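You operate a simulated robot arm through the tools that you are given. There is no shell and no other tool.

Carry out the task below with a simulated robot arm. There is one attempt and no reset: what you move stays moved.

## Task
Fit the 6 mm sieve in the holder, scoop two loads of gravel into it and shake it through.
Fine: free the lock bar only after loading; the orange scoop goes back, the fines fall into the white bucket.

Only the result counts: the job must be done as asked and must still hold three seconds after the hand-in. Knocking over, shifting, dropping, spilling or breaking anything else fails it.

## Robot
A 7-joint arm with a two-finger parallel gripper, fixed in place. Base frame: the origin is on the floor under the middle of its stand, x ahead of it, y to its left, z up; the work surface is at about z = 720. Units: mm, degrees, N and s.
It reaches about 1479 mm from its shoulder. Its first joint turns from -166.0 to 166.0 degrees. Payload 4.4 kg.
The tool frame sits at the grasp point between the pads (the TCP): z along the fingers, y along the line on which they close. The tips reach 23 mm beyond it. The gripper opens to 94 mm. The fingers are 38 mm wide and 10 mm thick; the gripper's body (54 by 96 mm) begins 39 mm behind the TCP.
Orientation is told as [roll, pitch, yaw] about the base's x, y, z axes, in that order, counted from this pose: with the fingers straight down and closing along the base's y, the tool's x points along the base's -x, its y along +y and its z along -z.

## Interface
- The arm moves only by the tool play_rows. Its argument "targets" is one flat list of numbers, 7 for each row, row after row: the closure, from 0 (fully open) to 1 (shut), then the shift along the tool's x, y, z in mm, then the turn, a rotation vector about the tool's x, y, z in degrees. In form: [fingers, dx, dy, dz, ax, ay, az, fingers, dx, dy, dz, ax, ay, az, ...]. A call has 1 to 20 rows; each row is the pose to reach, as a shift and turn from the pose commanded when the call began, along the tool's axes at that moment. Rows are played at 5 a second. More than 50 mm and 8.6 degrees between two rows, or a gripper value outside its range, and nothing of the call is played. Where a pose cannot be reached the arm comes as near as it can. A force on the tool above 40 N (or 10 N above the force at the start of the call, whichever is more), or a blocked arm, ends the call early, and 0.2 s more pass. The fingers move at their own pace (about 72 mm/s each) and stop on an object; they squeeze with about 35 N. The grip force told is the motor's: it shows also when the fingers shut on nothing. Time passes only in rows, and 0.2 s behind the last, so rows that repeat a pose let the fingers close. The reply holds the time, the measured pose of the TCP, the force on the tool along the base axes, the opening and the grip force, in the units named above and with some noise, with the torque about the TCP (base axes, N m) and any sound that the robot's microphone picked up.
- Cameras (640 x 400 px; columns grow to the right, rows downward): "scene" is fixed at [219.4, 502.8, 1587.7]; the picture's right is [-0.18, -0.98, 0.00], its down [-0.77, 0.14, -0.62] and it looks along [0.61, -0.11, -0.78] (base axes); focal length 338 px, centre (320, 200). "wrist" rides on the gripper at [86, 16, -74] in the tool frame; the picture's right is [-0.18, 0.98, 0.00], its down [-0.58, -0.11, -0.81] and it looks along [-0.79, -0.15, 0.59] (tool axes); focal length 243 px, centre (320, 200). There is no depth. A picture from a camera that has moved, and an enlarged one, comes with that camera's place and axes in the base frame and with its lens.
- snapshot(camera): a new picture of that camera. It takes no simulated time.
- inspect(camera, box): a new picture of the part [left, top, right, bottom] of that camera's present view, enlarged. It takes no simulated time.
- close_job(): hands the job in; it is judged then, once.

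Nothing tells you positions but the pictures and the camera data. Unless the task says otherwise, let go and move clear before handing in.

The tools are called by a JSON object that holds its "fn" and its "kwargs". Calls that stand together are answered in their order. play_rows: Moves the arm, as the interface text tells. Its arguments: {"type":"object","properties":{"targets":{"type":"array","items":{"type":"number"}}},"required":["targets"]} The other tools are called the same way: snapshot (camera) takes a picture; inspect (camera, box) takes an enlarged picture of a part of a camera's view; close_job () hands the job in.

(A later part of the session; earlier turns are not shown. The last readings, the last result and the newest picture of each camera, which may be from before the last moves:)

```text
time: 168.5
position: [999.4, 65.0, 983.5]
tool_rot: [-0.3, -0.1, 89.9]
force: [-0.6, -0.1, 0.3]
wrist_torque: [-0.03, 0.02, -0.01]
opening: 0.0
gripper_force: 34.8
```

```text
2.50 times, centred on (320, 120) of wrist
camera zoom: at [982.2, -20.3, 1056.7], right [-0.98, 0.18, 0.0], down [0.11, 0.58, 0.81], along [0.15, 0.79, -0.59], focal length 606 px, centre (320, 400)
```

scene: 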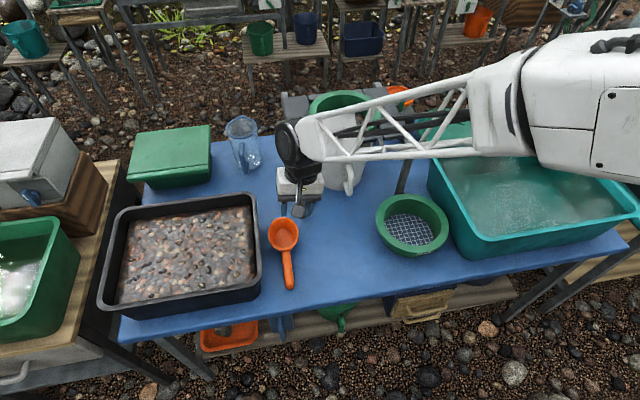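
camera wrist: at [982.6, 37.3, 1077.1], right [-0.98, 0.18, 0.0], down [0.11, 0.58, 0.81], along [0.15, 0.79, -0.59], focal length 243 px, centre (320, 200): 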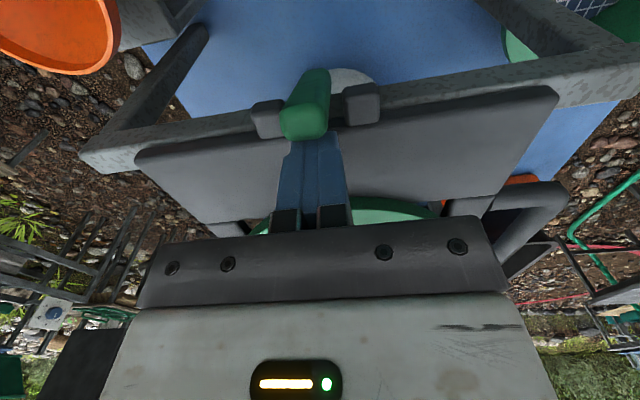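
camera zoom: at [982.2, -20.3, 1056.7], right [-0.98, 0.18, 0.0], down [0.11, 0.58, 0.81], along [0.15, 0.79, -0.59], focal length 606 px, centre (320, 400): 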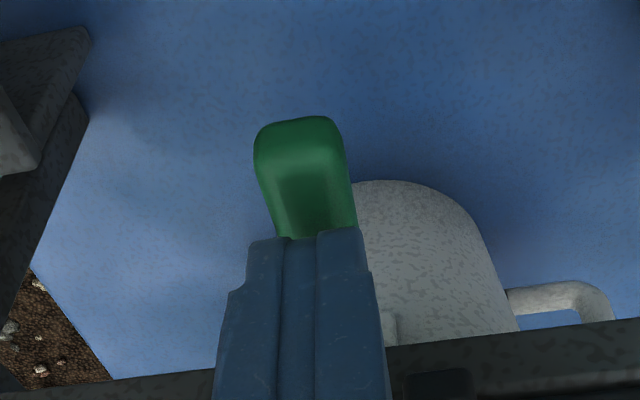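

{"fn": "play_rows", "kwargs": {"targets": [1, 1, 0, 5, 0, 0, 0, 1, 2, 0, 10, 0, 0, 0, 1, 3, 0, 15, 0, 0, 0, 1, 3, 0, 20, 0, 0, 0]}}

{"fn": "inspect", "kwargs": {"camera": "scene", "box": [340, 60, 440, 140]}}

```text
time: 169.3
position: [1001.7, 64.3, 976.5]
tool_rot: [-0.7, -0.1, 90.1]
force: [1.4, 1.5, 11.7]
wrist_torque: [-0.2, 0.0, 0.05]
opening: 0.3
gripper_force: 35.0
stopped in row 3: the force on the tool passed its limit at 46 N (the readings are from after the stop); the commanded pose is now the measured one
```

```text
5.00 times, centred on (390, 100) of scene
camera zoom: at [219.4, 502.8, 1587.7], right [-0.18, -0.98, 0.0], down [-0.77, 0.14, -0.62], along [0.61, -0.11, -0.78], focal length 1687 px, centre (-30, 700)
```

zoom: 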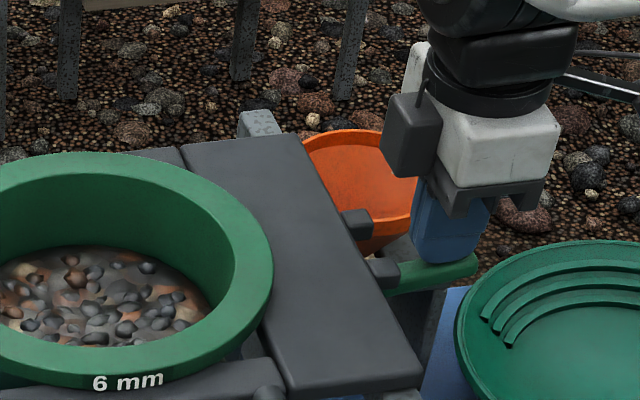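

The bar has reached its stop, lying flat outward, so the lock is free. I'll rise clear and check that it stays open.

{"fn": "play_rows", "kwargs": {"targets": [1, 0, 0, -15, 0, 0, 0, 1, 0, 0, -50, 0, 0, 0, 1, 0, 0, -90, 0, 0, 0, 1, 0, 0, -125, 0, 0, 0, 1, 0, 0, -125, 0, 0, 0]}}

{"fn": "inspect", "kwargs": {"camera": "scene", "box": [270, 60, 440, 180]}}

{"fn": "snapshot", "kwargs": {"camera": "wrist"}}

```text
time: 170.5
position: [998.2, 63.7, 1099.6]
tool_rot: [-0.6, -0.2, 90.1]
force: [0.2, 0.2, -0.1]
wrist_torque: [0.0, 0.01, 0.01]
opening: 0.2
gripper_force: 34.7
```

```text
3.33 times, centred on (355, 120) of scene
camera zoom: at [219.4, 502.8, 1587.7], right [-0.18, -0.98, 0.0], down [-0.77, 0.14, -0.62], along [0.61, -0.11, -0.78], focal length 1125 px, centre (203, 467)
```

zoom: 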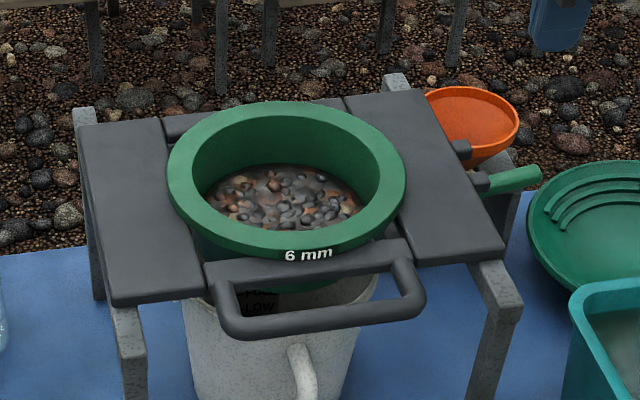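

```text
taken
camera wrist: at [981.5, -22.6, 1175.0], right [-0.98, 0.18, -0.01], down [0.1, 0.58, 0.81], along [0.15, 0.79, -0.59], focal length 243 px, centre (320, 200)
```

wrist: 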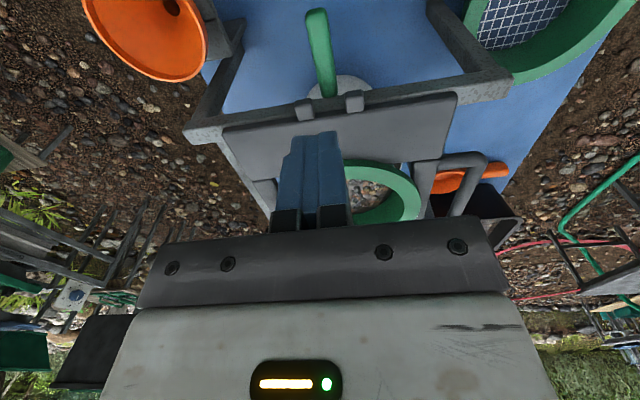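

The lock bar stays folded outward. Now to the carriage handle: I'll hover above its cross-bar with the fingers set to close along x.

{"fn": "play_rows", "kwargs": {"targets": [0.9, -32, 23.6, 2, 0, 0, 0, 0.8, -64, 47.1, 5, 0, 0, 0, 0.7, -96, 70.7, 8, 0, 0, 0, 0.6, -128, 94.3, 11, 0, 0, 0, 0.5, -160, 117.9, 14, 0, 0, 0, 0.5, -192, 141.4, 17, 0, 0, 0, 0.5, -224, 165, 20, 0, 0, 0, 0.5, -224, 165, 20, 0, 0, 0]}}

{"fn": "snapshot", "kwargs": {"camera": "wrist"}}

{"fn": "inspect", "kwargs": {"camera": "scene", "box": [280, 60, 440, 180]}}

```text
time: 172.3
position: [834.4, 287.3, 1077.7]
tool_rot: [-0.6, -0.2, 90.0]
force: [0.0, 0.9, -0.7]
wrist_torque: [0.01, 0.02, 0.01]
opening: 47.0
gripper_force: 0.1
```

```text
taken
camera wrist: at [817.1, 202.1, 1153.3], right [-0.98, 0.18, -0.01], down [0.1, 0.58, 0.81], along [0.15, 0.79, -0.59], focal length 243 px, centre (320, 200)
```

wrist: 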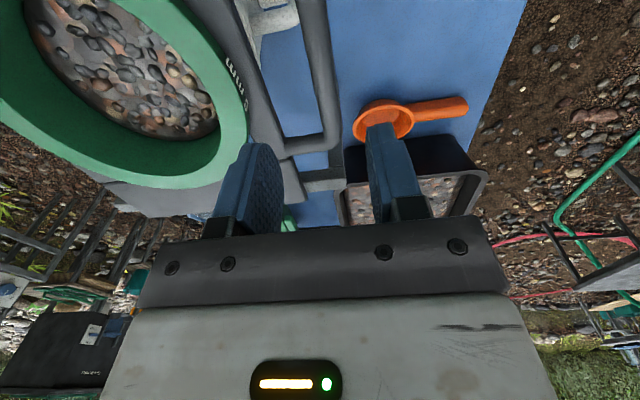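

```text
3.33 times, centred on (360, 120) of scene
camera zoom: at [219.4, 502.8, 1587.7], right [-0.18, -0.98, 0.0], down [-0.77, 0.14, -0.62], along [0.61, -0.11, -0.78], focal length 1125 px, centre (187, 467)
```

zoom: 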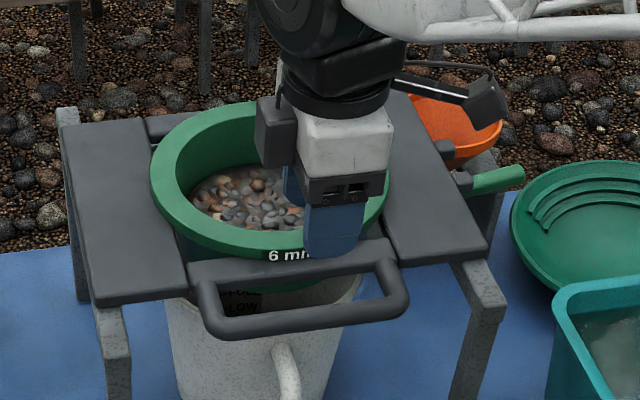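

{"fn": "inspect", "kwargs": {"camera": "wrist", "box": [220, 0, 400, 170]}}

```text
2.35 times, centred on (310, 85) of wrist
camera zoom: at [817.1, 202.1, 1153.3], right [-0.98, 0.18, -0.01], down [0.1, 0.58, 0.81], along [0.15, 0.79, -0.59], focal length 571 px, centre (344, 471)
```

zoom: 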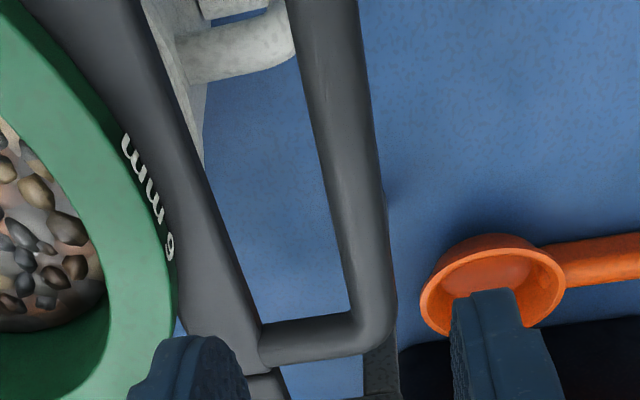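

The handle's cross-bar is at about (832, 288, 963), 17 mm thick. I'll descend and grip it.

{"fn": "play_rows", "kwargs": {"targets": [0.5, 0, 2.4, 30, 0, 0, 0, 0.5, 0, 2.4, 65, 0, 0, 0, 0.5, 0, 2.4, 95, 0, 0, 0, 0.5, 0, 2.4, 112, 0, 0, 0, 0.5, 0, 2.4, 112, 0, 0, 0]}}

{"fn": "play_rows", "kwargs": {"targets": [0.7, 0, 0, 0, 0, 0, 0, 0.85, 0, 0, 0, 0, 0, 0, 1, 0, 0, 0, 0, 0, 0, 1, 0, 0, 0, 0, 0, 0]}}

{"fn": "inspect", "kwargs": {"camera": "scene", "box": [280, 60, 440, 180]}}

```text
time: 173.5
position: [834.5, 287.0, 965.6]
tool_rot: [-0.6, -0.2, 90.0]
force: [-0.7, 0.5, -0.4]
wrist_torque: [0.02, 0.0, 0.02]
opening: 46.8
gripper_force: 0.0
```

```text
time: 174.5
position: [834.7, 288.0, 965.3]
tool_rot: [-0.5, -0.1, 89.9]
force: [0.0, -0.4, -1.1]
wrist_torque: [0.09, 0.01, 0.05]
opening: 18.4
gripper_force: 44.8
```

```text
3.33 times, centred on (360, 120) of scene
camera zoom: at [219.4, 502.8, 1587.7], right [-0.18, -0.98, 0.0], down [-0.77, 0.14, -0.62], along [0.61, -0.11, -0.78], focal length 1125 px, centre (187, 467)
```

zoom: 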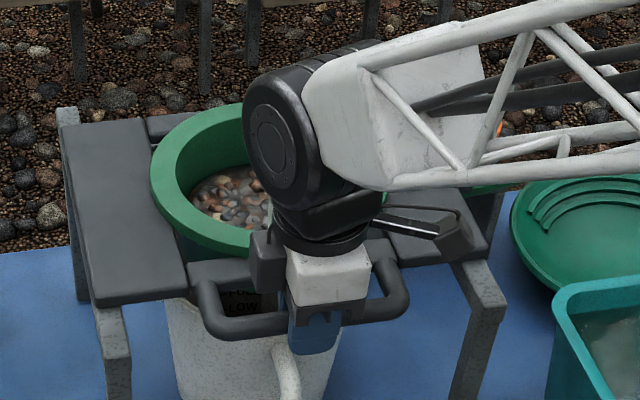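

The handle is gripped with no side load. A gentle test stroke in x:

{"fn": "play_rows", "kwargs": {"targets": [1, 0, -3, 0, 0, 0, 0, 1, 0, -6, 0, 0, 0, 0, 1, 0, -6, 0, 0, 0, 0]}}

{"fn": "play_rows", "kwargs": {"targets": [1, 0, 4, 0, 0, 0, 0, 1, 0, 8, 0, 0, 0, 0, 1, 0, 12, 0, 0, 0, 0, 1, 0, 12, 0, 0, 0, 0]}}

{"fn": "inspect", "kwargs": {"camera": "scene", "box": [280, 60, 440, 180]}}

```text
time: 175.3
position: [840.0, 288.0, 966.2]
tool_rot: [-0.6, -0.2, 90.1]
force: [0.5, -5.0, -3.7]
wrist_torque: [-0.1, -0.02, 0.11]
opening: 18.4
gripper_force: 45.6
```

```text
time: 176.3
position: [827.4, 287.8, 965.9]
tool_rot: [-0.6, -0.2, 90.0]
force: [0.2, -7.0, 0.2]
wrist_torque: [0.02, -0.09, 0.03]
opening: 18.8
gripper_force: 45.0
```

```text
3.33 times, centred on (360, 120) of scene
camera zoom: at [219.4, 502.8, 1587.7], right [-0.18, -0.98, 0.0], down [-0.77, 0.14, -0.62], along [0.61, -0.11, -0.78], focal length 1125 px, centre (187, 467)
```

zoom: 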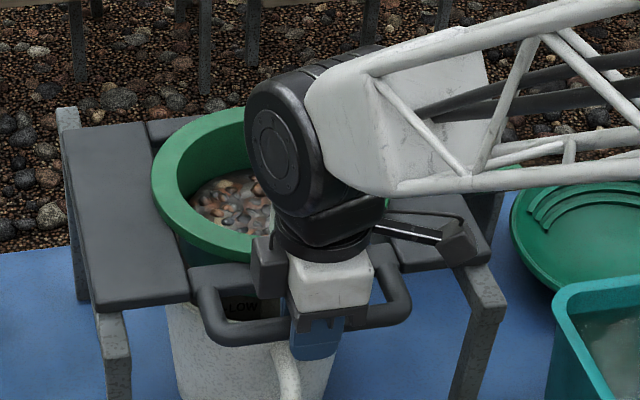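

The carriage slides freely along x with the sieve in it. I'll find the travel limits gently.

{"fn": "play_rows", "kwargs": {"targets": [1, 0, 3, 0, 0, 0, 0, 1, 0, 6, 0, 0, 0, 0, 1, 0, 9, 0, 0, 0, 0, 1, 0, 12, 0, 0, 0, 0, 1, 0, 15, 0, 0, 0, 0]}}

{"fn": "play_rows", "kwargs": {"targets": [1, 0, -8, 0, 0, 0, 0, 1, 0, -16, 0, 0, 0, 0, 1, 0, -24, 0, 0, 0, 0, 1, 0, -30, 0, 0, 0, 0, 1, 0, -34, 0, 0, 0, 0, 1, 0, -38, 0, 0, 0, 0]}}

```text
time: 177.5
position: [813.2, 287.3, 966.1]
tool_rot: [-0.6, -0.2, 90.0]
force: [0.3, -15.2, 4.8]
wrist_torque: [-0.35, -0.05, 0.06]
opening: 18.7
gripper_force: 44.8
```

```text
time: 178.9
position: [850.3, 287.1, 967.0]
tool_rot: [-0.5, -0.2, 90.0]
force: [-0.9, -22.5, -1.8]
wrist_torque: [-0.19, -0.05, 0.06]
opening: 18.7
gripper_force: 44.9
```

It travels at least ±18 mm with no x resistance. I'll trim out the small sideways load and start shaking, watching the force.

{"fn": "play_rows", "kwargs": {"targets": [1, 1, 0, 0, 0, 0, 0, 1, 1.5, 0, 0, 0, 0, 0]}}

{"fn": "play_rows", "kwargs": {"targets": [1, 0, 17, 0, 0, 0, 0, 1, 0, 33, 0, 0, 0, 0, 1, 0, 17, 0, 0, 0, 0, 1, 0, 0, 0, 0, 0, 0, 1, 0, 17, 0, 0, 0, 0, 1, 0, 33, 0, 0, 0, 0, 1, 0, 17, 0, 0, 0, 0, 1, 0, 0, 0, 0, 0, 0]}}

{"fn": "inspect", "kwargs": {"camera": "scene", "box": [280, 60, 440, 180]}}

```text
time: 179.5
position: [849.9, 287.8, 966.6]
tool_rot: [-0.5, -0.3, 90.0]
force: [-0.3, 1.1, -7.2]
wrist_torque: [-0.15, -0.01, -0.09]
opening: 18.3
gripper_force: 44.9
```

```text
time: 180.9
position: [822.2, 286.5, 966.3]
tool_rot: [-0.7, -0.2, 90.1]
force: [0.8, 12.7, -2.5]
wrist_torque: [-0.33, -0.06, -0.03]
opening: 18.7
gripper_force: 44.6
stopped in row 6: the force on the tool passed its limit at 41 N (the readings are from after the stop); the commanded pose is now the measured one
```

```text
3.33 times, centred on (360, 120) of scene
camera zoom: at [219.4, 502.8, 1587.7], right [-0.18, -0.98, 0.0], down [-0.77, 0.14, -0.62], along [0.61, -0.11, -0.78], focal length 1125 px, centre (187, 467)
```

zoom: 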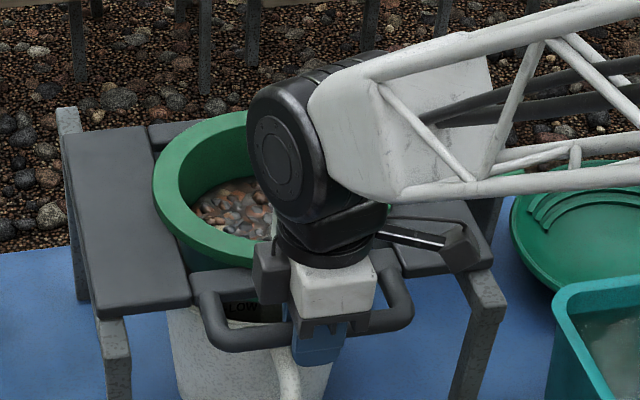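

The clamped grip builds up side loads. I'll loosen the fingers so they just straddle the bar with about 1 mm of play and push it back and forth that way.

{"fn": "play_rows", "kwargs": {"targets": [0.785, 0, 0, 0, 0, 0, 0, 0.785, 0, 0, 0, 0, 0, 0, 0.785, 0, 0, 0, 0, 0, 0]}}

{"fn": "play_rows", "kwargs": {"targets": [0.785, 0, -7, 0, 0, 0, 0, 0.785, 0, -14, 0, 0, 0, 0, 0.785, 0, -21, 0, 0, 0, 0, 0.785, 0, -28, 0, 0, 0, 0, 0.785, 0, -21, 0, 0, 0, 0, 0.785, 0, -14, 0, 0, 0, 0, 0.785, 0, -7, 0, 0, 0, 0, 0.785, 0, 0, 0, 0, 0, 0]}}

```text
time: 181.7
position: [820.6, 287.2, 967.1]
tool_rot: [-0.6, -0.2, 90.0]
force: [0.8, -0.6, -0.1]
wrist_torque: [0.02, -0.03, 0.02]
opening: 20.4
gripper_force: 1.0
```

```text
time: 183.5
position: [820.7, 287.3, 966.7]
tool_rot: [-0.7, -0.1, 90.0]
force: [-0.5, -0.1, 0.4]
wrist_torque: [-0.03, 0.0, -0.02]
opening: 20.5
gripper_force: 0.4
```

That works with no load. Now a series of shakes, about ±17 mm.

{"fn": "play_rows", "kwargs": {"targets": [0.785, 0, -10, 0, 0, 0, 0, 0.785, 0, -20, 0, 0, 0, 0, 0.785, 0, -30, 0, 0, 0, 0, 0.785, 0, -20, 0, 0, 0, 0, 0.785, 0, -8, 0, 0, 0, 0, 0.785, 0, 4, 0, 0, 0, 0, 0.785, 0, -8, 0, 0, 0, 0, 0.785, 0, -20, 0, 0, 0, 0, 0.785, 0, -30, 0, 0, 0, 0, 0.785, 0, -13, 0, 0, 0, 0, 0.785, 0, 4, 0, 0, 0, 0, 0.785, 0, -13, 0, 0, 0, 0, 0.785, 0, -30, 0, 0, 0, 0, 0.785, 0, -13, 0, 0, 0, 0, 0.785, 0, 4, 0, 0, 0, 0, 0.785, 0, -13, 0, 0, 0, 0, 0.785, 0, -30, 0, 0, 0, 0, 0.785, 0, -13, 0, 0, 0, 0, 0.785, 0, 4, 0, 0, 0, 0]}}

{"fn": "snapshot", "kwargs": {"camera": "scene"}}

{"fn": "inspect", "kwargs": {"camera": "scene", "box": [290, 70, 410, 190]}}

```text
time: 187.5
position: [816.4, 287.0, 966.5]
tool_rot: [-0.7, -0.1, 90.0]
force: [1.7, -0.7, -0.6]
wrist_torque: [-0.02, 0.01, 0.01]
opening: 20.7
gripper_force: 0.5
```

```text
taken
```

scene: 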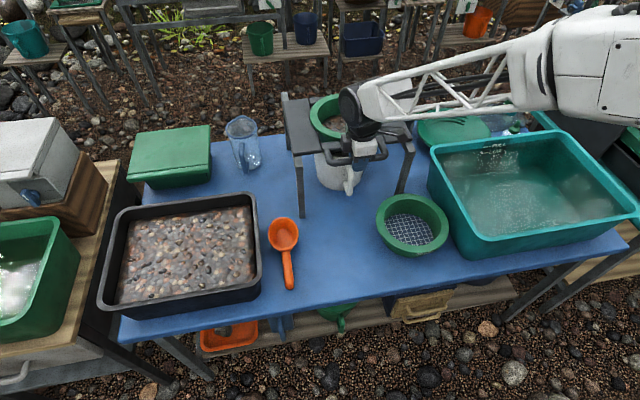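

```text
3.33 times, centred on (350, 130) of scene
camera zoom: at [219.4, 502.8, 1587.7], right [-0.18, -0.98, 0.0], down [-0.77, 0.14, -0.62], along [0.61, -0.11, -0.78], focal length 1125 px, centre (220, 433)
```

zoom: 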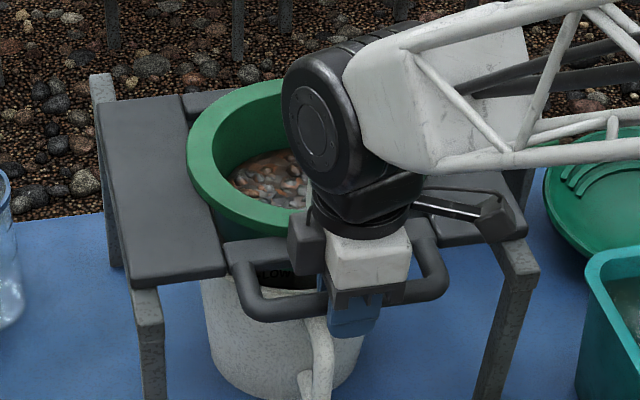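

Shaking runs smoothly. Let me check the gravel in the sieve from the wrist camera, then continue.

{"fn": "inspect", "kwargs": {"camera": "wrist", "box": [0, 0, 320, 230]}}

{"fn": "play_rows", "kwargs": {"targets": [0.785, 0, -17, 0, 0, 0, 0, 0.785, 0, -34, 0, 0, 0, 0, 0.785, 0, -17, 0, 0, 0, 0, 0.785, 0, 0, 0, 0, 0, 0, 0.785, 0, -17, 0, 0, 0, 0, 0.785, 0, -34, 0, 0, 0, 0, 0.785, 0, -17, 0, 0, 0, 0, 0.785, 0, 0, 0, 0, 0, 0, 0.785, 0, -17, 0, 0, 0, 0, 0.785, 0, -34, 0, 0, 0, 0, 0.785, 0, -17, 0, 0, 0, 0, 0.785, 0, 0, 0, 0, 0, 0, 0.785, 0, -17, 0, 0, 0, 0, 0.785, 0, -34, 0, 0, 0, 0, 0.785, 0, -17, 0, 0, 0, 0, 0.785, 0, 0, 0, 0, 0, 0, 0.785, 0, -17, 0, 0, 0, 0, 0.785, 0, -34, 0, 0, 0, 0, 0.785, 0, -17, 0, 0, 0, 0, 0.785, 0, 0, 0, 0, 0, 0]}}

{"fn": "inspect", "kwargs": {"camera": "wrist", "box": [0, 0, 320, 230]}}

```text
1.74 times, centred on (160, 115) of wrist
camera zoom: at [799.3, 201.3, 1041.1], right [-0.98, 0.18, -0.01], down [0.1, 0.58, 0.81], along [0.15, 0.79, -0.59], focal length 422 px, centre (598, 348)
```

zoom: 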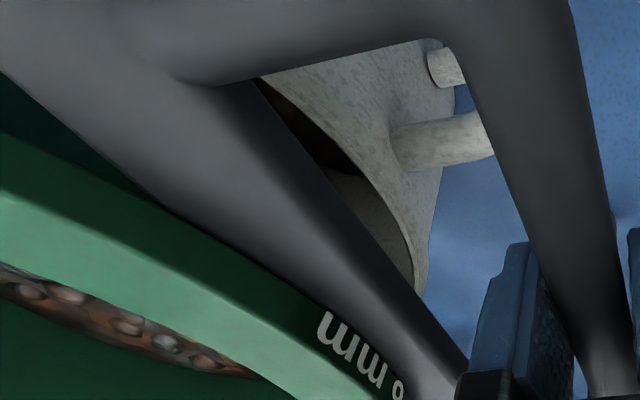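

```text
time: 191.7
position: [817.0, 286.1, 966.4]
tool_rot: [-0.7, -0.2, 90.0]
force: [0.8, -1.4, -0.8]
wrist_torque: [0.01, 0.0, -0.02]
opening: 20.6
gripper_force: 0.4
```

```text
1.74 times, centred on (160, 115) of wrist
camera zoom: at [799.3, 200.5, 1041.0], right [-0.98, 0.18, -0.01], down [0.1, 0.58, 0.81], along [0.15, 0.79, -0.59], focal length 422 px, centre (598, 348)
```

zoom: 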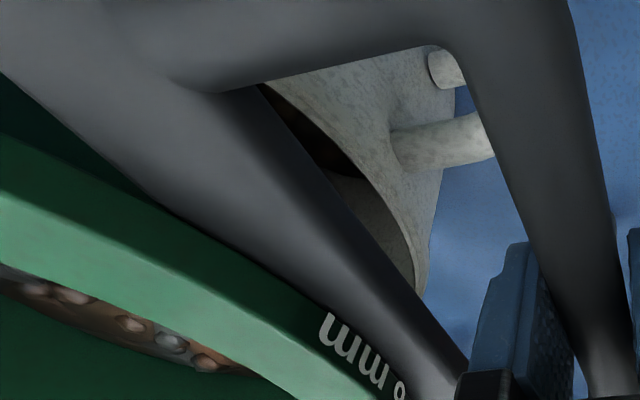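

The pile is getting smaller, so fines are passing. Before going on I'll check the table around the bucket for anything that missed it.

{"fn": "inspect", "kwargs": {"camera": "scene", "box": [300, 130, 420, 220]}}

{"fn": "inspect", "kwargs": {"camera": "scene", "box": [300, 80, 360, 140]}}

```text
4.44 times, centred on (360, 175) of scene
camera zoom: at [219.4, 502.8, 1587.7], right [-0.18, -0.98, 0.0], down [-0.77, 0.14, -0.62], along [0.61, -0.11, -0.78], focal length 1500 px, centre (142, 311)
```

zoom: 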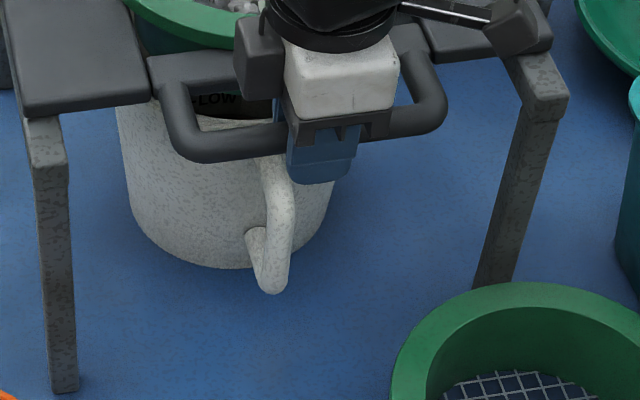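

```text
6.67 times, centred on (330, 110) of scene
camera zoom: at [219.4, 502.8, 1587.7], right [-0.18, -0.98, 0.0], down [-0.77, 0.14, -0.62], along [0.61, -0.11, -0.78], focal length 2250 px, centre (253, 800)
```

zoom: 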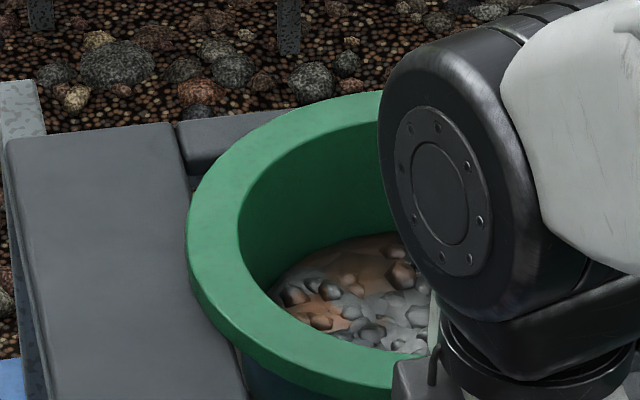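

The table is clean. I'll continue shaking with a stroke biased slightly toward the back so the mesh stays over the bucket.

{"fn": "play_rows", "kwargs": {"targets": [0.785, 0, -18, 0, 0, 0, 0, 0.785, 0, -34, 0, 0, 0, 0, 0.785, 0, -20, 0, 0, 0, 0, 0.785, 0, -6, 0, 0, 0, 0, 0.785, 0, -20, 0, 0, 0, 0, 0.785, 0, -34, 0, 0, 0, 0, 0.785, 0, -20, 0, 0, 0, 0, 0.785, 0, -6, 0, 0, 0, 0, 0.785, 0, -20, 0, 0, 0, 0, 0.785, 0, -34, 0, 0, 0, 0, 0.785, 0, -20, 0, 0, 0, 0, 0.785, 0, -6, 0, 0, 0, 0, 0.785, 0, -20, 0, 0, 0, 0, 0.785, 0, -34, 0, 0, 0, 0, 0.785, 0, -20, 0, 0, 0, 0, 0.785, 0, -6, 0, 0, 0, 0, 0.785, 0, -20, 0, 0, 0, 0, 0.785, 0, -34, 0, 0, 0, 0, 0.785, 0, -20, 0, 0, 0, 0, 0.785, 0, -6, 0, 0, 0, 0]}}

{"fn": "play_rows", "kwargs": {"targets": [0.785, 0, -14, 0, 0, 0, 0, 0.785, 0, -28, 0, 0, 0, 0, 0.785, 0, -14, 0, 0, 0, 0, 0.785, 0, 0, 0, 0, 0, 0, 0.785, 0, -14, 0, 0, 0, 0, 0.785, 0, -28, 0, 0, 0, 0, 0.785, 0, -14, 0, 0, 0, 0, 0.785, 0, 0, 0, 0, 0, 0, 0.785, 0, -28, 0, 0, 0, 0, 0.785, 0, 0, 0, 0, 0, 0, 0.785, 0, -28, 0, 0, 0, 0, 0.785, 0, 0, 0, 0, 0, 0, 0.785, 0, -28, 0, 0, 0, 0, 0.785, 0, 0, 0, 0, 0, 0, 0.785, 0, -28, 0, 0, 0, 0, 0.785, 0, 0, 0, 0, 0, 0, 0.785, 0, -28, 0, 0, 0, 0, 0.785, 0, 0, 0, 0, 0, 0]}}

{"fn": "inspect", "kwargs": {"camera": "scene", "box": [300, 80, 360, 140]}}

```text
time: 195.9
position: [822.6, 286.6, 966.5]
tool_rot: [-0.6, -0.2, 90.0]
force: [1.1, -0.1, -0.2]
wrist_torque: [-0.02, 0.01, -0.01]
opening: 20.6
gripper_force: 0.2
```

```text
time: 199.7
position: [822.4, 287.0, 966.8]
tool_rot: [-0.6, -0.2, 90.1]
force: [0.1, -0.2, -0.4]
wrist_torque: [-0.03, 0.01, -0.03]
opening: 20.6
gripper_force: 0.7
```

```text
6.67 times, centred on (330, 110) of scene
camera zoom: at [219.4, 502.8, 1587.7], right [-0.18, -0.98, 0.0], down [-0.77, 0.14, -0.62], along [0.61, -0.11, -0.78], focal length 2250 px, centre (253, 800)
```

zoom: 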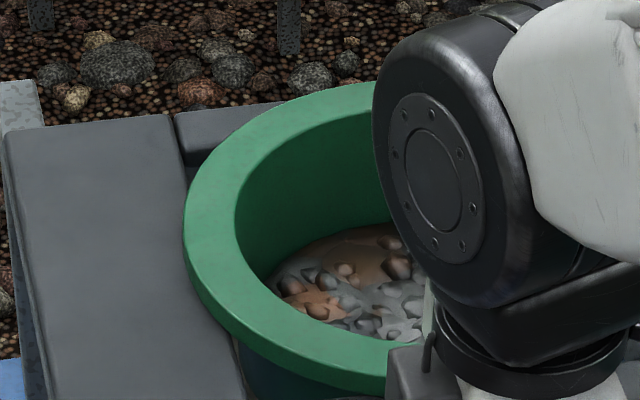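

{"fn": "play_rows", "kwargs": {"targets": [0.785, 0, -28, 0, 0, 0, 0, 0.785, 0, 0, 0, 0, 0, 0, 0.785, 0, -28, 0, 0, 0, 0, 0.785, 0, 0, 0, 0, 0, 0, 0.785, 0, -28, 0, 0, 0, 0, 0.785, 0, 0, 0, 0, 0, 0, 0.785, 0, -28, 0, 0, 0, 0, 0.785, 0, 0, 0, 0, 0, 0, 0.785, 0, -28, 0, 0, 0, 0, 0.785, 0, 0, 0, 0, 0, 0, 0.785, 0, -28, 0, 0, 0, 0, 0.785, 0, 0, 0, 0, 0, 0, 0.785, 0, -28, 0, 0, 0, 0, 0.785, 0, 0, 0, 0, 0, 0, 0.785, 0, -28, 0, 0, 0, 0, 0.785, 0, 0, 0, 0, 0, 0, 0.785, 0, -28, 0, 0, 0, 0, 0.785, 0, 0, 0, 0, 0, 0]}}

{"fn": "play_rows", "kwargs": {"targets": [0.785, 0, -28, 0, 0, 0, 0, 0.785, 0, 0, 0, 0, 0, 0, 0.785, 0, -28, 0, 0, 0, 0, 0.785, 0, 0, 0, 0, 0, 0, 0.785, 0, -28, 0, 0, 0, 0, 0.785, 0, 0, 0, 0, 0, 0, 0.785, 0, -28, 0, 0, 0, 0, 0.785, 0, 0, 0, 0, 0, 0, 0.785, 0, -28, 0, 0, 0, 0, 0.785, 0, 0, 0, 0, 0, 0, 0.785, 0, -28, 0, 0, 0, 0, 0.785, 0, 0, 0, 0, 0, 0, 0.785, 0, -28, 0, 0, 0, 0, 0.785, 0, 0, 0, 0, 0, 0, 0.785, 0, -28, 0, 0, 0, 0, 0.785, 0, 0, 0, 0, 0, 0, 0.785, 0, -28, 0, 0, 0, 0, 0.785, 0, 0, 0, 0, 0, 0]}}

{"fn": "inspect", "kwargs": {"camera": "scene", "box": [300, 80, 360, 140]}}

{"fn": "inspect", "kwargs": {"camera": "wrist", "box": [0, 0, 320, 230]}}

```text
time: 203.5
position: [823.2, 286.6, 966.7]
tool_rot: [-0.6, -0.3, 90.0]
force: [0.9, 0.3, 1.0]
wrist_torque: [0.02, 0.0, 0.0]
opening: 20.7
gripper_force: 1.0
```

```text
time: 207.3
position: [822.7, 287.7, 966.0]
tool_rot: [-0.6, -0.2, 90.1]
force: [0.8, 0.2, 0.4]
wrist_torque: [0.03, 0.02, 0.01]
opening: 20.7
gripper_force: 0.3
```

```text
6.67 times, centred on (330, 110) of scene
camera zoom: at [219.4, 502.8, 1587.7], right [-0.18, -0.98, 0.0], down [-0.77, 0.14, -0.62], along [0.61, -0.11, -0.78], focal length 2250 px, centre (253, 800)
```

zoom: 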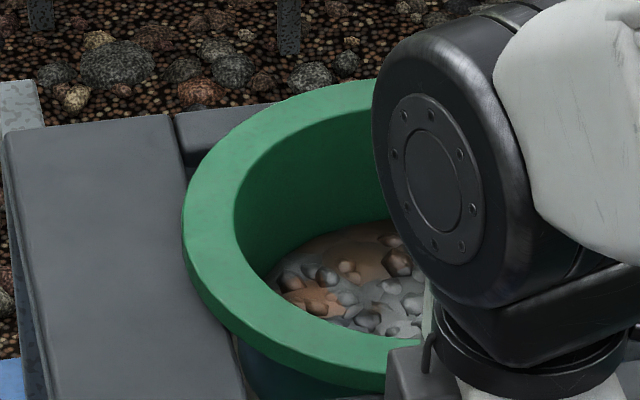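

```text
1.74 times, centred on (160, 115) of wrist
camera zoom: at [805.6, 201.3, 1041.5], right [-0.98, 0.18, -0.01], down [0.1, 0.58, 0.81], along [0.15, 0.79, -0.59], focal length 422 px, centre (598, 348)
```

zoom: 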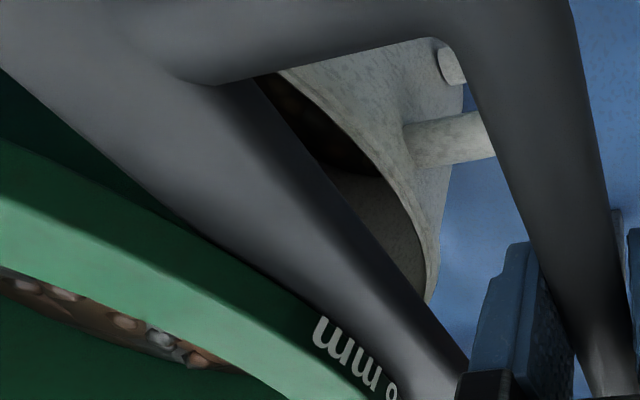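

The pattern on the mesh no longer changes between shake runs. I'll centre the carriage, lift the hand off the handle and inspect the sieve and the bucket.

{"fn": "play_rows", "kwargs": {"targets": [0.785, 0, -7, 0, 0, 0, 0, 0.785, 0, -13, 0, 0, 0, 0, 0.785, 0, -13, 0, 0, 0, 0, 0.6, 0, -12, 0, 0, 0, 0, 0.5, 0, -12, 0, 0, 0, 0, 0.5, 0, -12, -15, 0, 0, 0, 0.5, 0, -12, -45, 0, 0, 0, 0.5, 0, -12, -85, 0, 0, 0, 0.5, 20, -12, -125, 0, 0, 0, 0.5, 50, 10, -160, 0, 0, 0, 0.5, 80, 40, -190, 0, 0, 0, 0.5, 80, 40, -190, 0, 0, 0]}}

{"fn": "snapshot", "kwargs": {"camera": "scene"}}

{"fn": "inspect", "kwargs": {"camera": "scene", "box": [290, 70, 410, 150]}}

{"fn": "snapshot", "kwargs": {"camera": "wrist"}}

```text
refused: row 10 steps farther than a row can; nothing moved
```

```text
taken
```

scene: 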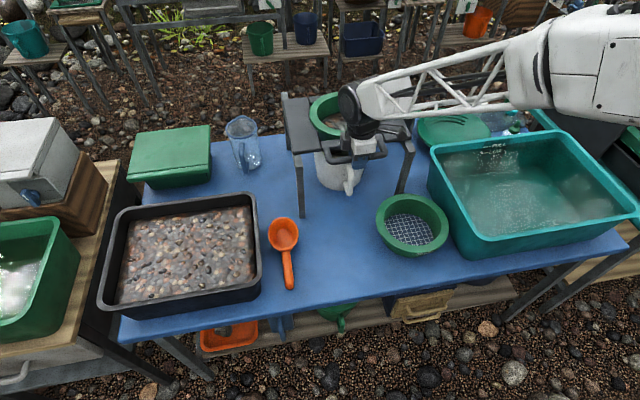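

```text
5.00 times, centred on (350, 110) of scene
camera zoom: at [219.4, 502.8, 1587.7], right [-0.18, -0.98, 0.0], down [-0.77, 0.14, -0.62], along [0.61, -0.11, -0.78], focal length 1687 px, centre (170, 650)
```

zoom: 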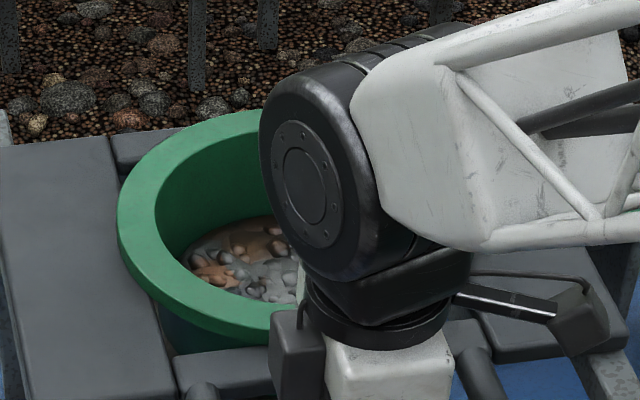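

```text
taken
camera wrist: at [805.6, 201.3, 1041.5], right [-0.98, 0.18, -0.01], down [0.1, 0.58, 0.81], along [0.15, 0.79, -0.59], focal length 243 px, centre (320, 200)
```

wrist: 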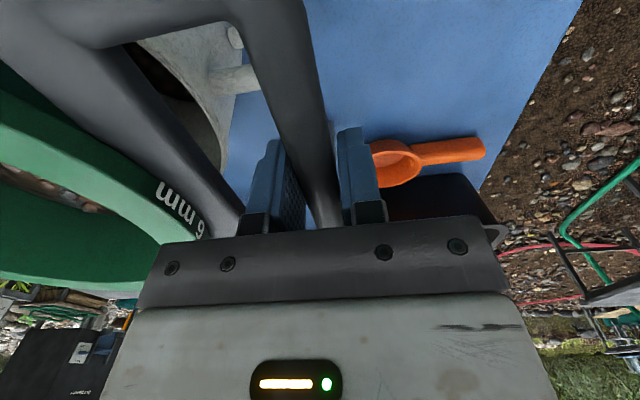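

That call was refused because one step was too long, so nothing moved. I'll repeat it with smaller steps: centre the carriage, open and lift straight up.

{"fn": "play_rows", "kwargs": {"targets": [0.785, 0, -7, 0, 0, 0, 0, 0.785, 0, -13, 0, 0, 0, 0, 0.785, 0, -13, 0, 0, 0, 0, 0.6, 0, -12, 0, 0, 0, 0, 0.5, 0, -12, 0, 0, 0, 0, 0.5, 0, -12, -15, 0, 0, 0, 0.5, 0, -12, -45, 0, 0, 0, 0.5, 0, -12, -85, 0, 0, 0, 0.5, 10, -12, -125, 0, 0, 0, 0.5, 30, -2, -160, 0, 0, 0, 0.5, 60, 13, -185, 0, 0, 0, 0.5, 95, 28, -205, 0, 0, 0, 0.5, 95, 28, -205, 0, 0, 0]}}

{"fn": "snapshot", "kwargs": {"camera": "scene"}}

{"fn": "inspect", "kwargs": {"camera": "scene", "box": [290, 70, 410, 160]}}

{"fn": "snapshot", "kwargs": {"camera": "wrist"}}

```text
time: 210.1
position: [793.6, 190.0, 1172.5]
tool_rot: [-0.5, -0.2, 89.9]
force: [0.5, -0.8, 0.3]
wrist_torque: [-0.03, -0.04, -0.01]
opening: 47.0
gripper_force: 0.0
```

```text
taken
```

scene: 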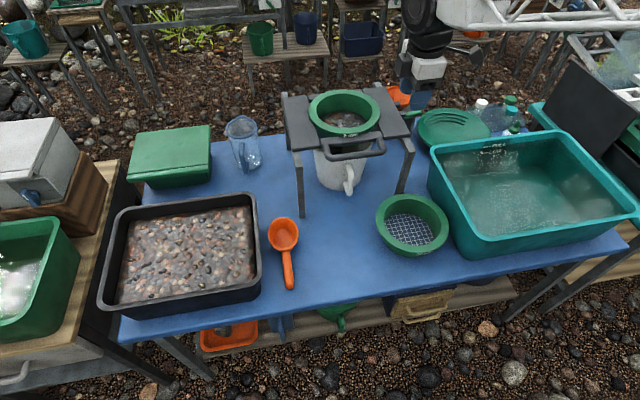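

```text
4.44 times, centred on (350, 115) of scene
camera zoom: at [219.4, 502.8, 1587.7], right [-0.18, -0.98, 0.0], down [-0.77, 0.14, -0.62], along [0.61, -0.11, -0.78], focal length 1500 px, centre (187, 578)
```

zoom: 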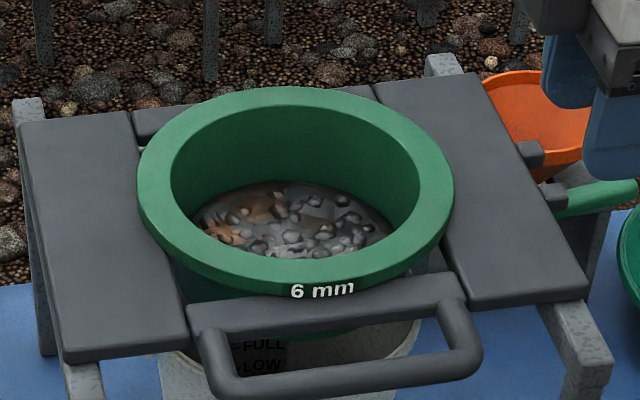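

```text
taken
camera wrist: at [775.5, 104.5, 1246.6], right [-0.98, 0.18, -0.01], down [0.1, 0.58, 0.81], along [0.15, 0.79, -0.59], focal length 243 px, centre (320, 200)
```

wrist: 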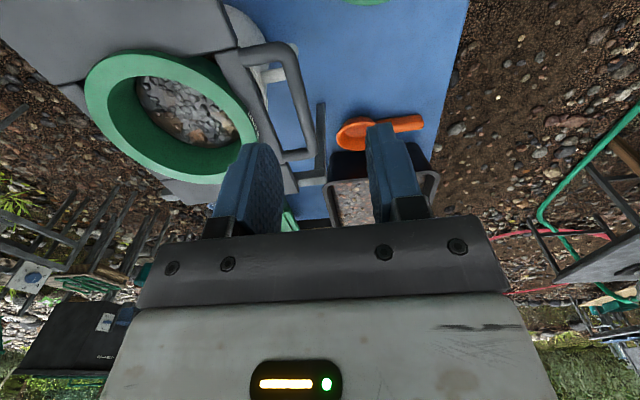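

{"fn": "inspect", "kwargs": {"camera": "scene", "box": [310, 130, 380, 180]}}

{"fn": "inspect", "kwargs": {"camera": "wrist", "box": [80, 20, 320, 200]}}

{"fn": "inspect", "kwargs": {"camera": "scene", "box": [315, 85, 385, 135]}}

```text
8.00 times, centred on (345, 155) of scene
camera zoom: at [219.4, 502.8, 1587.7], right [-0.18, -0.98, 0.0], down [-0.77, 0.14, -0.62], along [0.61, -0.11, -0.78], focal length 2700 px, centre (120, 560)
```

zoom: 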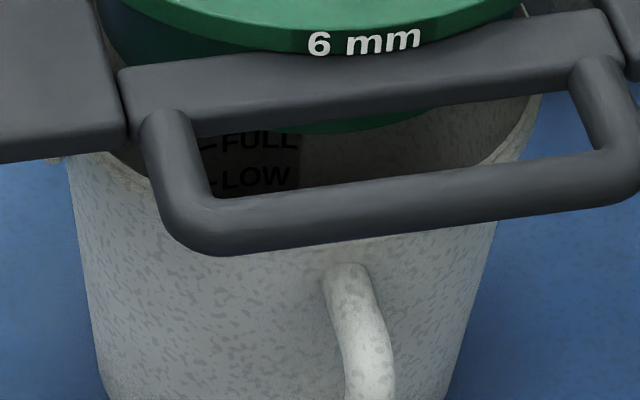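

```text
2.22 times, centred on (200, 110) of wrist
camera zoom: at [775.5, 104.5, 1246.6], right [-0.98, 0.18, -0.01], down [0.1, 0.58, 0.81], along [0.15, 0.79, -0.59], focal length 539 px, centre (587, 400)
```

zoom: 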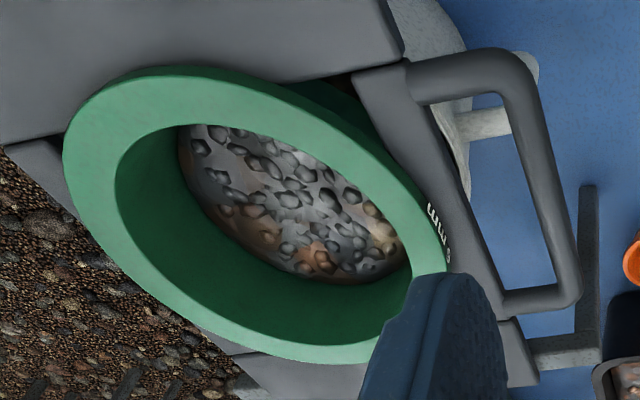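

```text
8.00 times, centred on (350, 110) of scene
camera zoom: at [219.4, 502.8, 1587.7], right [-0.18, -0.98, 0.0], down [-0.77, 0.14, -0.62], along [0.61, -0.11, -0.78], focal length 2700 px, centre (80, 920)
```

zoom: 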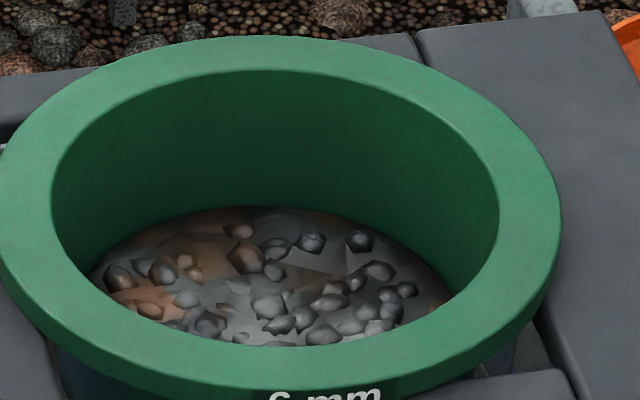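

The remaining pile is coarse, but I can't tell from here whether all the fines have passed. I'll look under the front bar into the bucket with the wrist camera.

{"fn": "play_rows", "kwargs": {"targets": [0.2, -7.5, 0.7, 0, 0, 0, 8.18, 0, -14.9, 1.5, 0, 0, 0, 16.36, 0, -22.4, 2.2, 0, 0, 0, 24.55, 0, -29.8, 2.9, 10, 0, 0, 32.73, 0, -37.3, 3.6, 22, 0, 0, 40.91, 0, -44.7, 4.4, 34, 0, 0, 49.09, 0, -52.2, 5.1, 46, 0, 0, 57.27, 0, -59.6, 5.8, 58, 0, 0, 65.45, 0, -67.1, 6.5, 70, 0, 0, 73.64, 0, -74.5, 7.3, 83, 0, 0, 81.82, 0, -82, 8, 96, 0, 0, 90, 0, -82, 8, 96, 0, 0, 90]}}

{"fn": "snapshot", "kwargs": {"camera": "wrist"}}

{"fn": "inspect", "kwargs": {"camera": "wrist", "box": [290, 80, 450, 190]}}

```text
time: 212.7
position: [784.9, 273.8, 1075.2]
tool_rot: [0.3, -0.7, -0.2]
force: [-0.3, -0.1, 1.3]
wrist_torque: [0.02, 0.03, 0.01]
opening: 93.9
gripper_force: 0.0
```

```text
taken
camera wrist: at [698.4, 290.8, 1149.4], right [0.19, 0.98, 0.01], down [0.57, -0.11, 0.81], along [0.8, -0.15, -0.58], focal length 243 px, centre (320, 200)
```

wrist: 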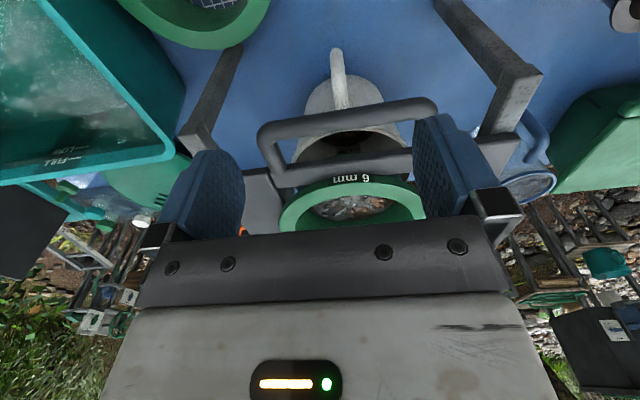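

```text
3.64 times, centred on (370, 135) of wrist
camera zoom: at [698.4, 290.8, 1149.4], right [0.19, 0.98, 0.01], down [0.57, -0.11, 0.81], along [0.8, -0.15, -0.58], focal length 882 px, centre (138, 436)
```

zoom: 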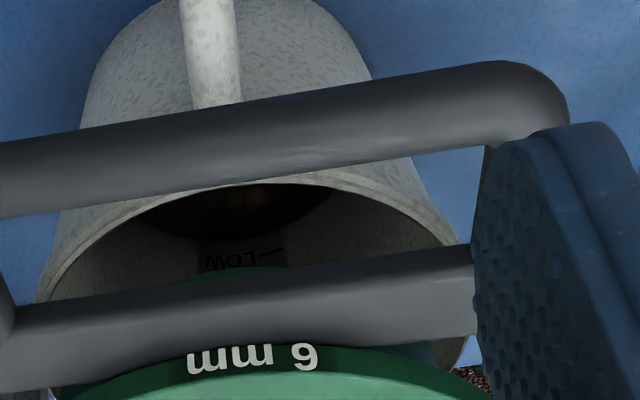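

{"fn": "inspect", "kwargs": {"camera": "wrist", "box": [320, 120, 390, 165]}}

{"fn": "inspect", "kwargs": {"camera": "wrist", "box": [290, 170, 430, 240]}}

```text
8.89 times, centred on (355, 142) of wrist
camera zoom: at [698.4, 290.8, 1149.4], right [0.19, 0.98, 0.01], down [0.57, -0.11, 0.81], along [0.8, -0.15, -0.58], focal length 2157 px, centre (9, 711)
```

zoom: 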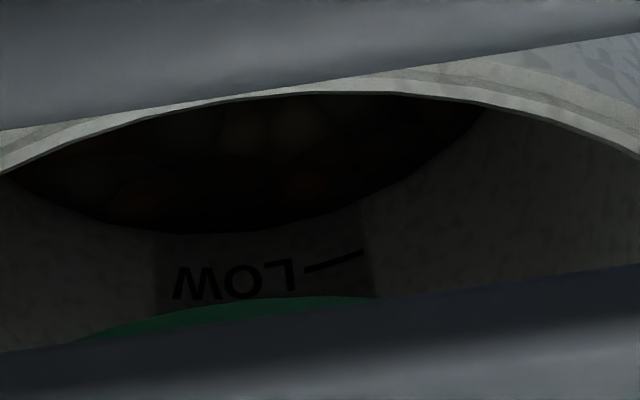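

```text
4.57 times, centred on (360, 205) of wrist
camera zoom: at [698.4, 290.8, 1149.4], right [0.19, 0.98, 0.01], down [0.57, -0.11, 0.81], along [0.8, -0.15, -0.58], focal length 1109 px, centre (137, 177)
```

zoom: 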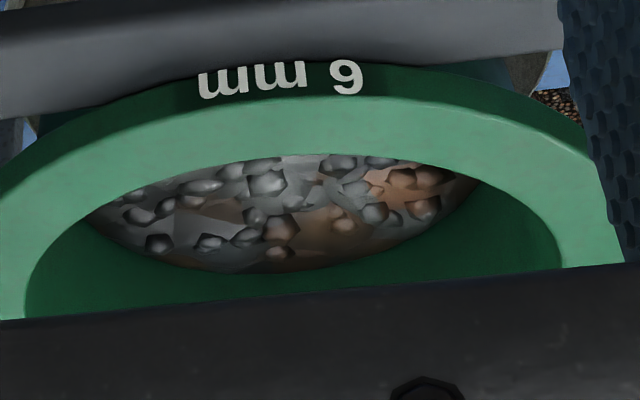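

The bucket now has a dark bed of fines at the bottom, up to about the LOW mark. To be sure sieving is complete I'll go back to the handle for more full-stroke shakes, then compare these same views.

{"fn": "play_rows", "kwargs": {"targets": [0.3, -4.4, 1.3, 0, 0, 0, -8.18, 0.5, -8.8, 2.6, 0, 0, 0, -16.36, 0.5, -13.3, 3.9, 0, 0, 0, -24.55, 0.5, -17.7, 5.2, 0, 0, 0, -32.73, 0.5, -22.1, 6.5, 0, 0, 0, -40.91, 0.5, -26.5, 7.7, 0, 0, 0, -49.09, 0.5, -30.9, 9, 0, 0, 0, -57.27, 0.5, -35.3, 10.3, 0, 0, 0, -65.45, 0.5, -39.8, 11.6, 0, 0, 0, -73.64, 0.5, -44.2, 12.9, 0, 0, 0, -81.82, 0.5, -48.6, 14.2, 0, 0, 0, -90, 0.5, -48.6, 14.2, 0, 0, 0, -90]}}

{"fn": "inspect", "kwargs": {"camera": "wrist", "box": [220, 0, 400, 170]}}

```text
time: 215.3
position: [835.1, 287.4, 1075.0]
tool_rot: [-0.6, -0.2, 90.1]
force: [0.3, -0.1, 1.1]
wrist_torque: [-0.04, 0.0, -0.02]
opening: 46.7
gripper_force: 0.1
```

```text
2.35 times, centred on (310, 85) of wrist
camera zoom: at [817.2, 201.9, 1150.6], right [-0.98, 0.18, -0.01], down [0.1, 0.58, 0.81], along [0.15, 0.8, -0.59], focal length 571 px, centre (344, 471)
```

zoom: 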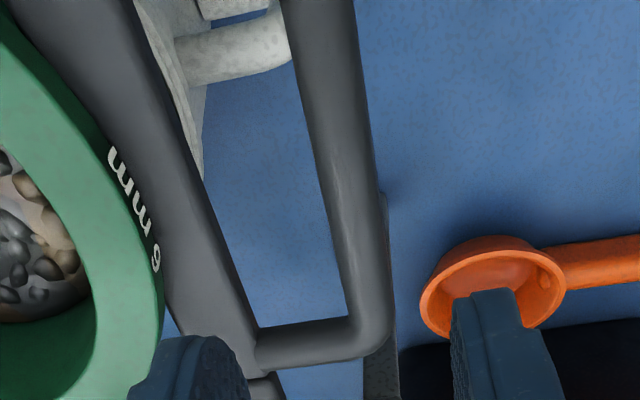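

{"fn": "play_rows", "kwargs": {"targets": [0.5, 0, 1, 30, 0, 0, 0, 0.5, 0, 1, 65, 0, 0, 0, 0.5, 0, 1, 95, 0, 0, 0, 0.5, 0, 1, 109, 0, 0, 0, 0.5, 0, 1, 109, 0, 0, 0, 0.7, 0, 1, 109, 0, 0, 0, 0.785, 0, 1, 109, 0, 0, 0, 0.785, 0, 1, 109, 0, 0, 0]}}

{"fn": "play_rows", "kwargs": {"targets": [0.785, 0, -8, 0, 0, 0, 0, 0.785, 0, -16, 0, 0, 0, 0, 0.785, 0, -8, 0, 0, 0, 0, 0.785, 0, 4, 0, 0, 0, 0, 0.785, 0, 16, 0, 0, 0, 0, 0.785, 0, 4, 0, 0, 0, 0, 0.785, 0, -8, 0, 0, 0, 0, 0.785, 0, -18, 0, 0, 0, 0, 0.785, 0, -7, 0, 0, 0, 0, 0.785, 0, 5, 0, 0, 0, 0, 0.785, 0, 16, 0, 0, 0, 0, 0.785, 0, 5, 0, 0, 0, 0, 0.785, 0, -7, 0, 0, 0, 0, 0.785, 0, -18, 0, 0, 0, 0, 0.785, 0, -7, 0, 0, 0, 0, 0.785, 0, 5, 0, 0, 0, 0, 0.785, 0, 16, 0, 0, 0, 0]}}

```text
time: 217.1
position: [835.9, 287.5, 967.0]
tool_rot: [-0.5, -0.2, 90.0]
force: [0.1, -0.1, -0.3]
wrist_torque: [0.0, 0.01, 0.0]
opening: 20.1
gripper_force: 0.1
```

```text
time: 220.7
position: [818.4, 287.4, 965.1]
tool_rot: [-0.6, -0.2, 90.0]
force: [0.8, 0.0, 0.5]
wrist_torque: [0.02, 0.0, -0.01]
opening: 20.7
gripper_force: 1.1
```

{"fn": "play_rows", "kwargs": {"targets": [0.785, 0, -17, 0, 0, 0, 0, 0.785, 0, -34, 0, 0, 0, 0, 0.785, 0, -17, 0, 0, 0, 0, 0.785, 0, 0, 0, 0, 0, 0, 0.785, 0, -17, 0, 0, 0, 0, 0.785, 0, -34, 0, 0, 0, 0, 0.785, 0, -17, 0, 0, 0, 0, 0.785, 0, 0, 0, 0, 0, 0, 0.785, 0, -17, 0, 0, 0, 0, 0.785, 0, -34, 0, 0, 0, 0, 0.785, 0, -17, 0, 0, 0, 0, 0.785, 0, 0, 0, 0, 0, 0, 0.785, 0, -17, 0, 0, 0, 0, 0.785, 0, -34, 0, 0, 0, 0, 0.785, 0, -17, 0, 0, 0, 0, 0.785, 0, 0, 0, 0, 0, 0, 0.785, 0, -17, 0, 0, 0, 0, 0.785, 0, -34, 0, 0, 0, 0, 0.785, 0, -17, 0, 0, 0, 0, 0.785, 0, 0, 0, 0, 0, 0]}}

{"fn": "play_rows", "kwargs": {"targets": [0.785, 0, -17, 0, 0, 0, 0, 0.785, 0, -34, 0, 0, 0, 0, 0.785, 0, -17, 0, 0, 0, 0, 0.785, 0, 0, 0, 0, 0, 0, 0.785, 0, -17, 0, 0, 0, 0, 0.785, 0, -34, 0, 0, 0, 0, 0.785, 0, -17, 0, 0, 0, 0, 0.785, 0, 0, 0, 0, 0, 0, 0.785, 0, -17, 0, 0, 0, 0, 0.785, 0, -34, 0, 0, 0, 0, 0.785, 0, -17, 0, 0, 0, 0, 0.785, 0, 0, 0, 0, 0, 0, 0.785, 0, -17, 0, 0, 0, 0, 0.785, 0, -34, 0, 0, 0, 0, 0.785, 0, -17, 0, 0, 0, 0, 0.785, 0, 0, 0, 0, 0, 0, 0.785, 0, -17, 0, 0, 0, 0, 0.785, 0, -34, 0, 0, 0, 0, 0.785, 0, -17, 0, 0, 0, 0, 0.785, 0, 0, 0, 0, 0, 0]}}

{"fn": "play_rows", "kwargs": {"targets": [0.785, 0, -34, 0, 0, 0, 0, 0.785, 0, -34, 0, 0, 0, 0, 0.785, 0, 0, 0, 0, 0, 0, 0.785, 0, 0, 0, 0, 0, 0, 0.785, 0, -34, 0, 0, 0, 0, 0.785, 0, -34, 0, 0, 0, 0, 0.785, 0, 0, 0, 0, 0, 0, 0.785, 0, 0, 0, 0, 0, 0, 0.785, 0, -34, 0, 0, 0, 0, 0.785, 0, -34, 0, 0, 0, 0, 0.785, 0, 0, 0, 0, 0, 0, 0.785, 0, 0, 0, 0, 0, 0, 0.785, 0, -34, 0, 0, 0, 0, 0.785, 0, -34, 0, 0, 0, 0, 0.785, 0, 0, 0, 0, 0, 0, 0.785, 0, 0, 0, 0, 0, 0]}}

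{"fn": "inspect", "kwargs": {"camera": "scene", "box": [300, 80, 360, 140]}}

```text
time: 224.9
position: [818.8, 287.8, 965.7]
tool_rot: [-0.6, -0.2, 90.0]
force: [0.6, -0.5, -0.3]
wrist_torque: [0.0, 0.0, 0.0]
opening: 20.7
gripper_force: 0.7
```

```text
time: 229.1
position: [818.4, 288.9, 965.9]
tool_rot: [-0.6, -0.1, 90.0]
force: [1.2, -0.1, -0.1]
wrist_torque: [0.01, -0.03, -0.01]
opening: 20.8
gripper_force: 0.6
```

```text
time: 232.5
position: [817.0, 288.0, 965.4]
tool_rot: [-0.7, -0.2, 89.9]
force: [0.5, 0.0, 0.0]
wrist_torque: [0.01, 0.0, 0.02]
opening: 20.5
gripper_force: 0.7
```

```text
6.67 times, centred on (330, 110) of scene
camera zoom: at [219.4, 502.8, 1587.7], right [-0.18, -0.98, 0.0], down [-0.77, 0.14, -0.62], along [0.61, -0.11, -0.78], focal length 2250 px, centre (253, 800)
```

zoom: 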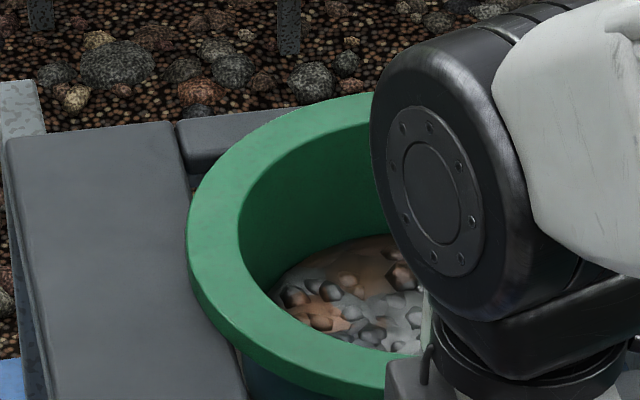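

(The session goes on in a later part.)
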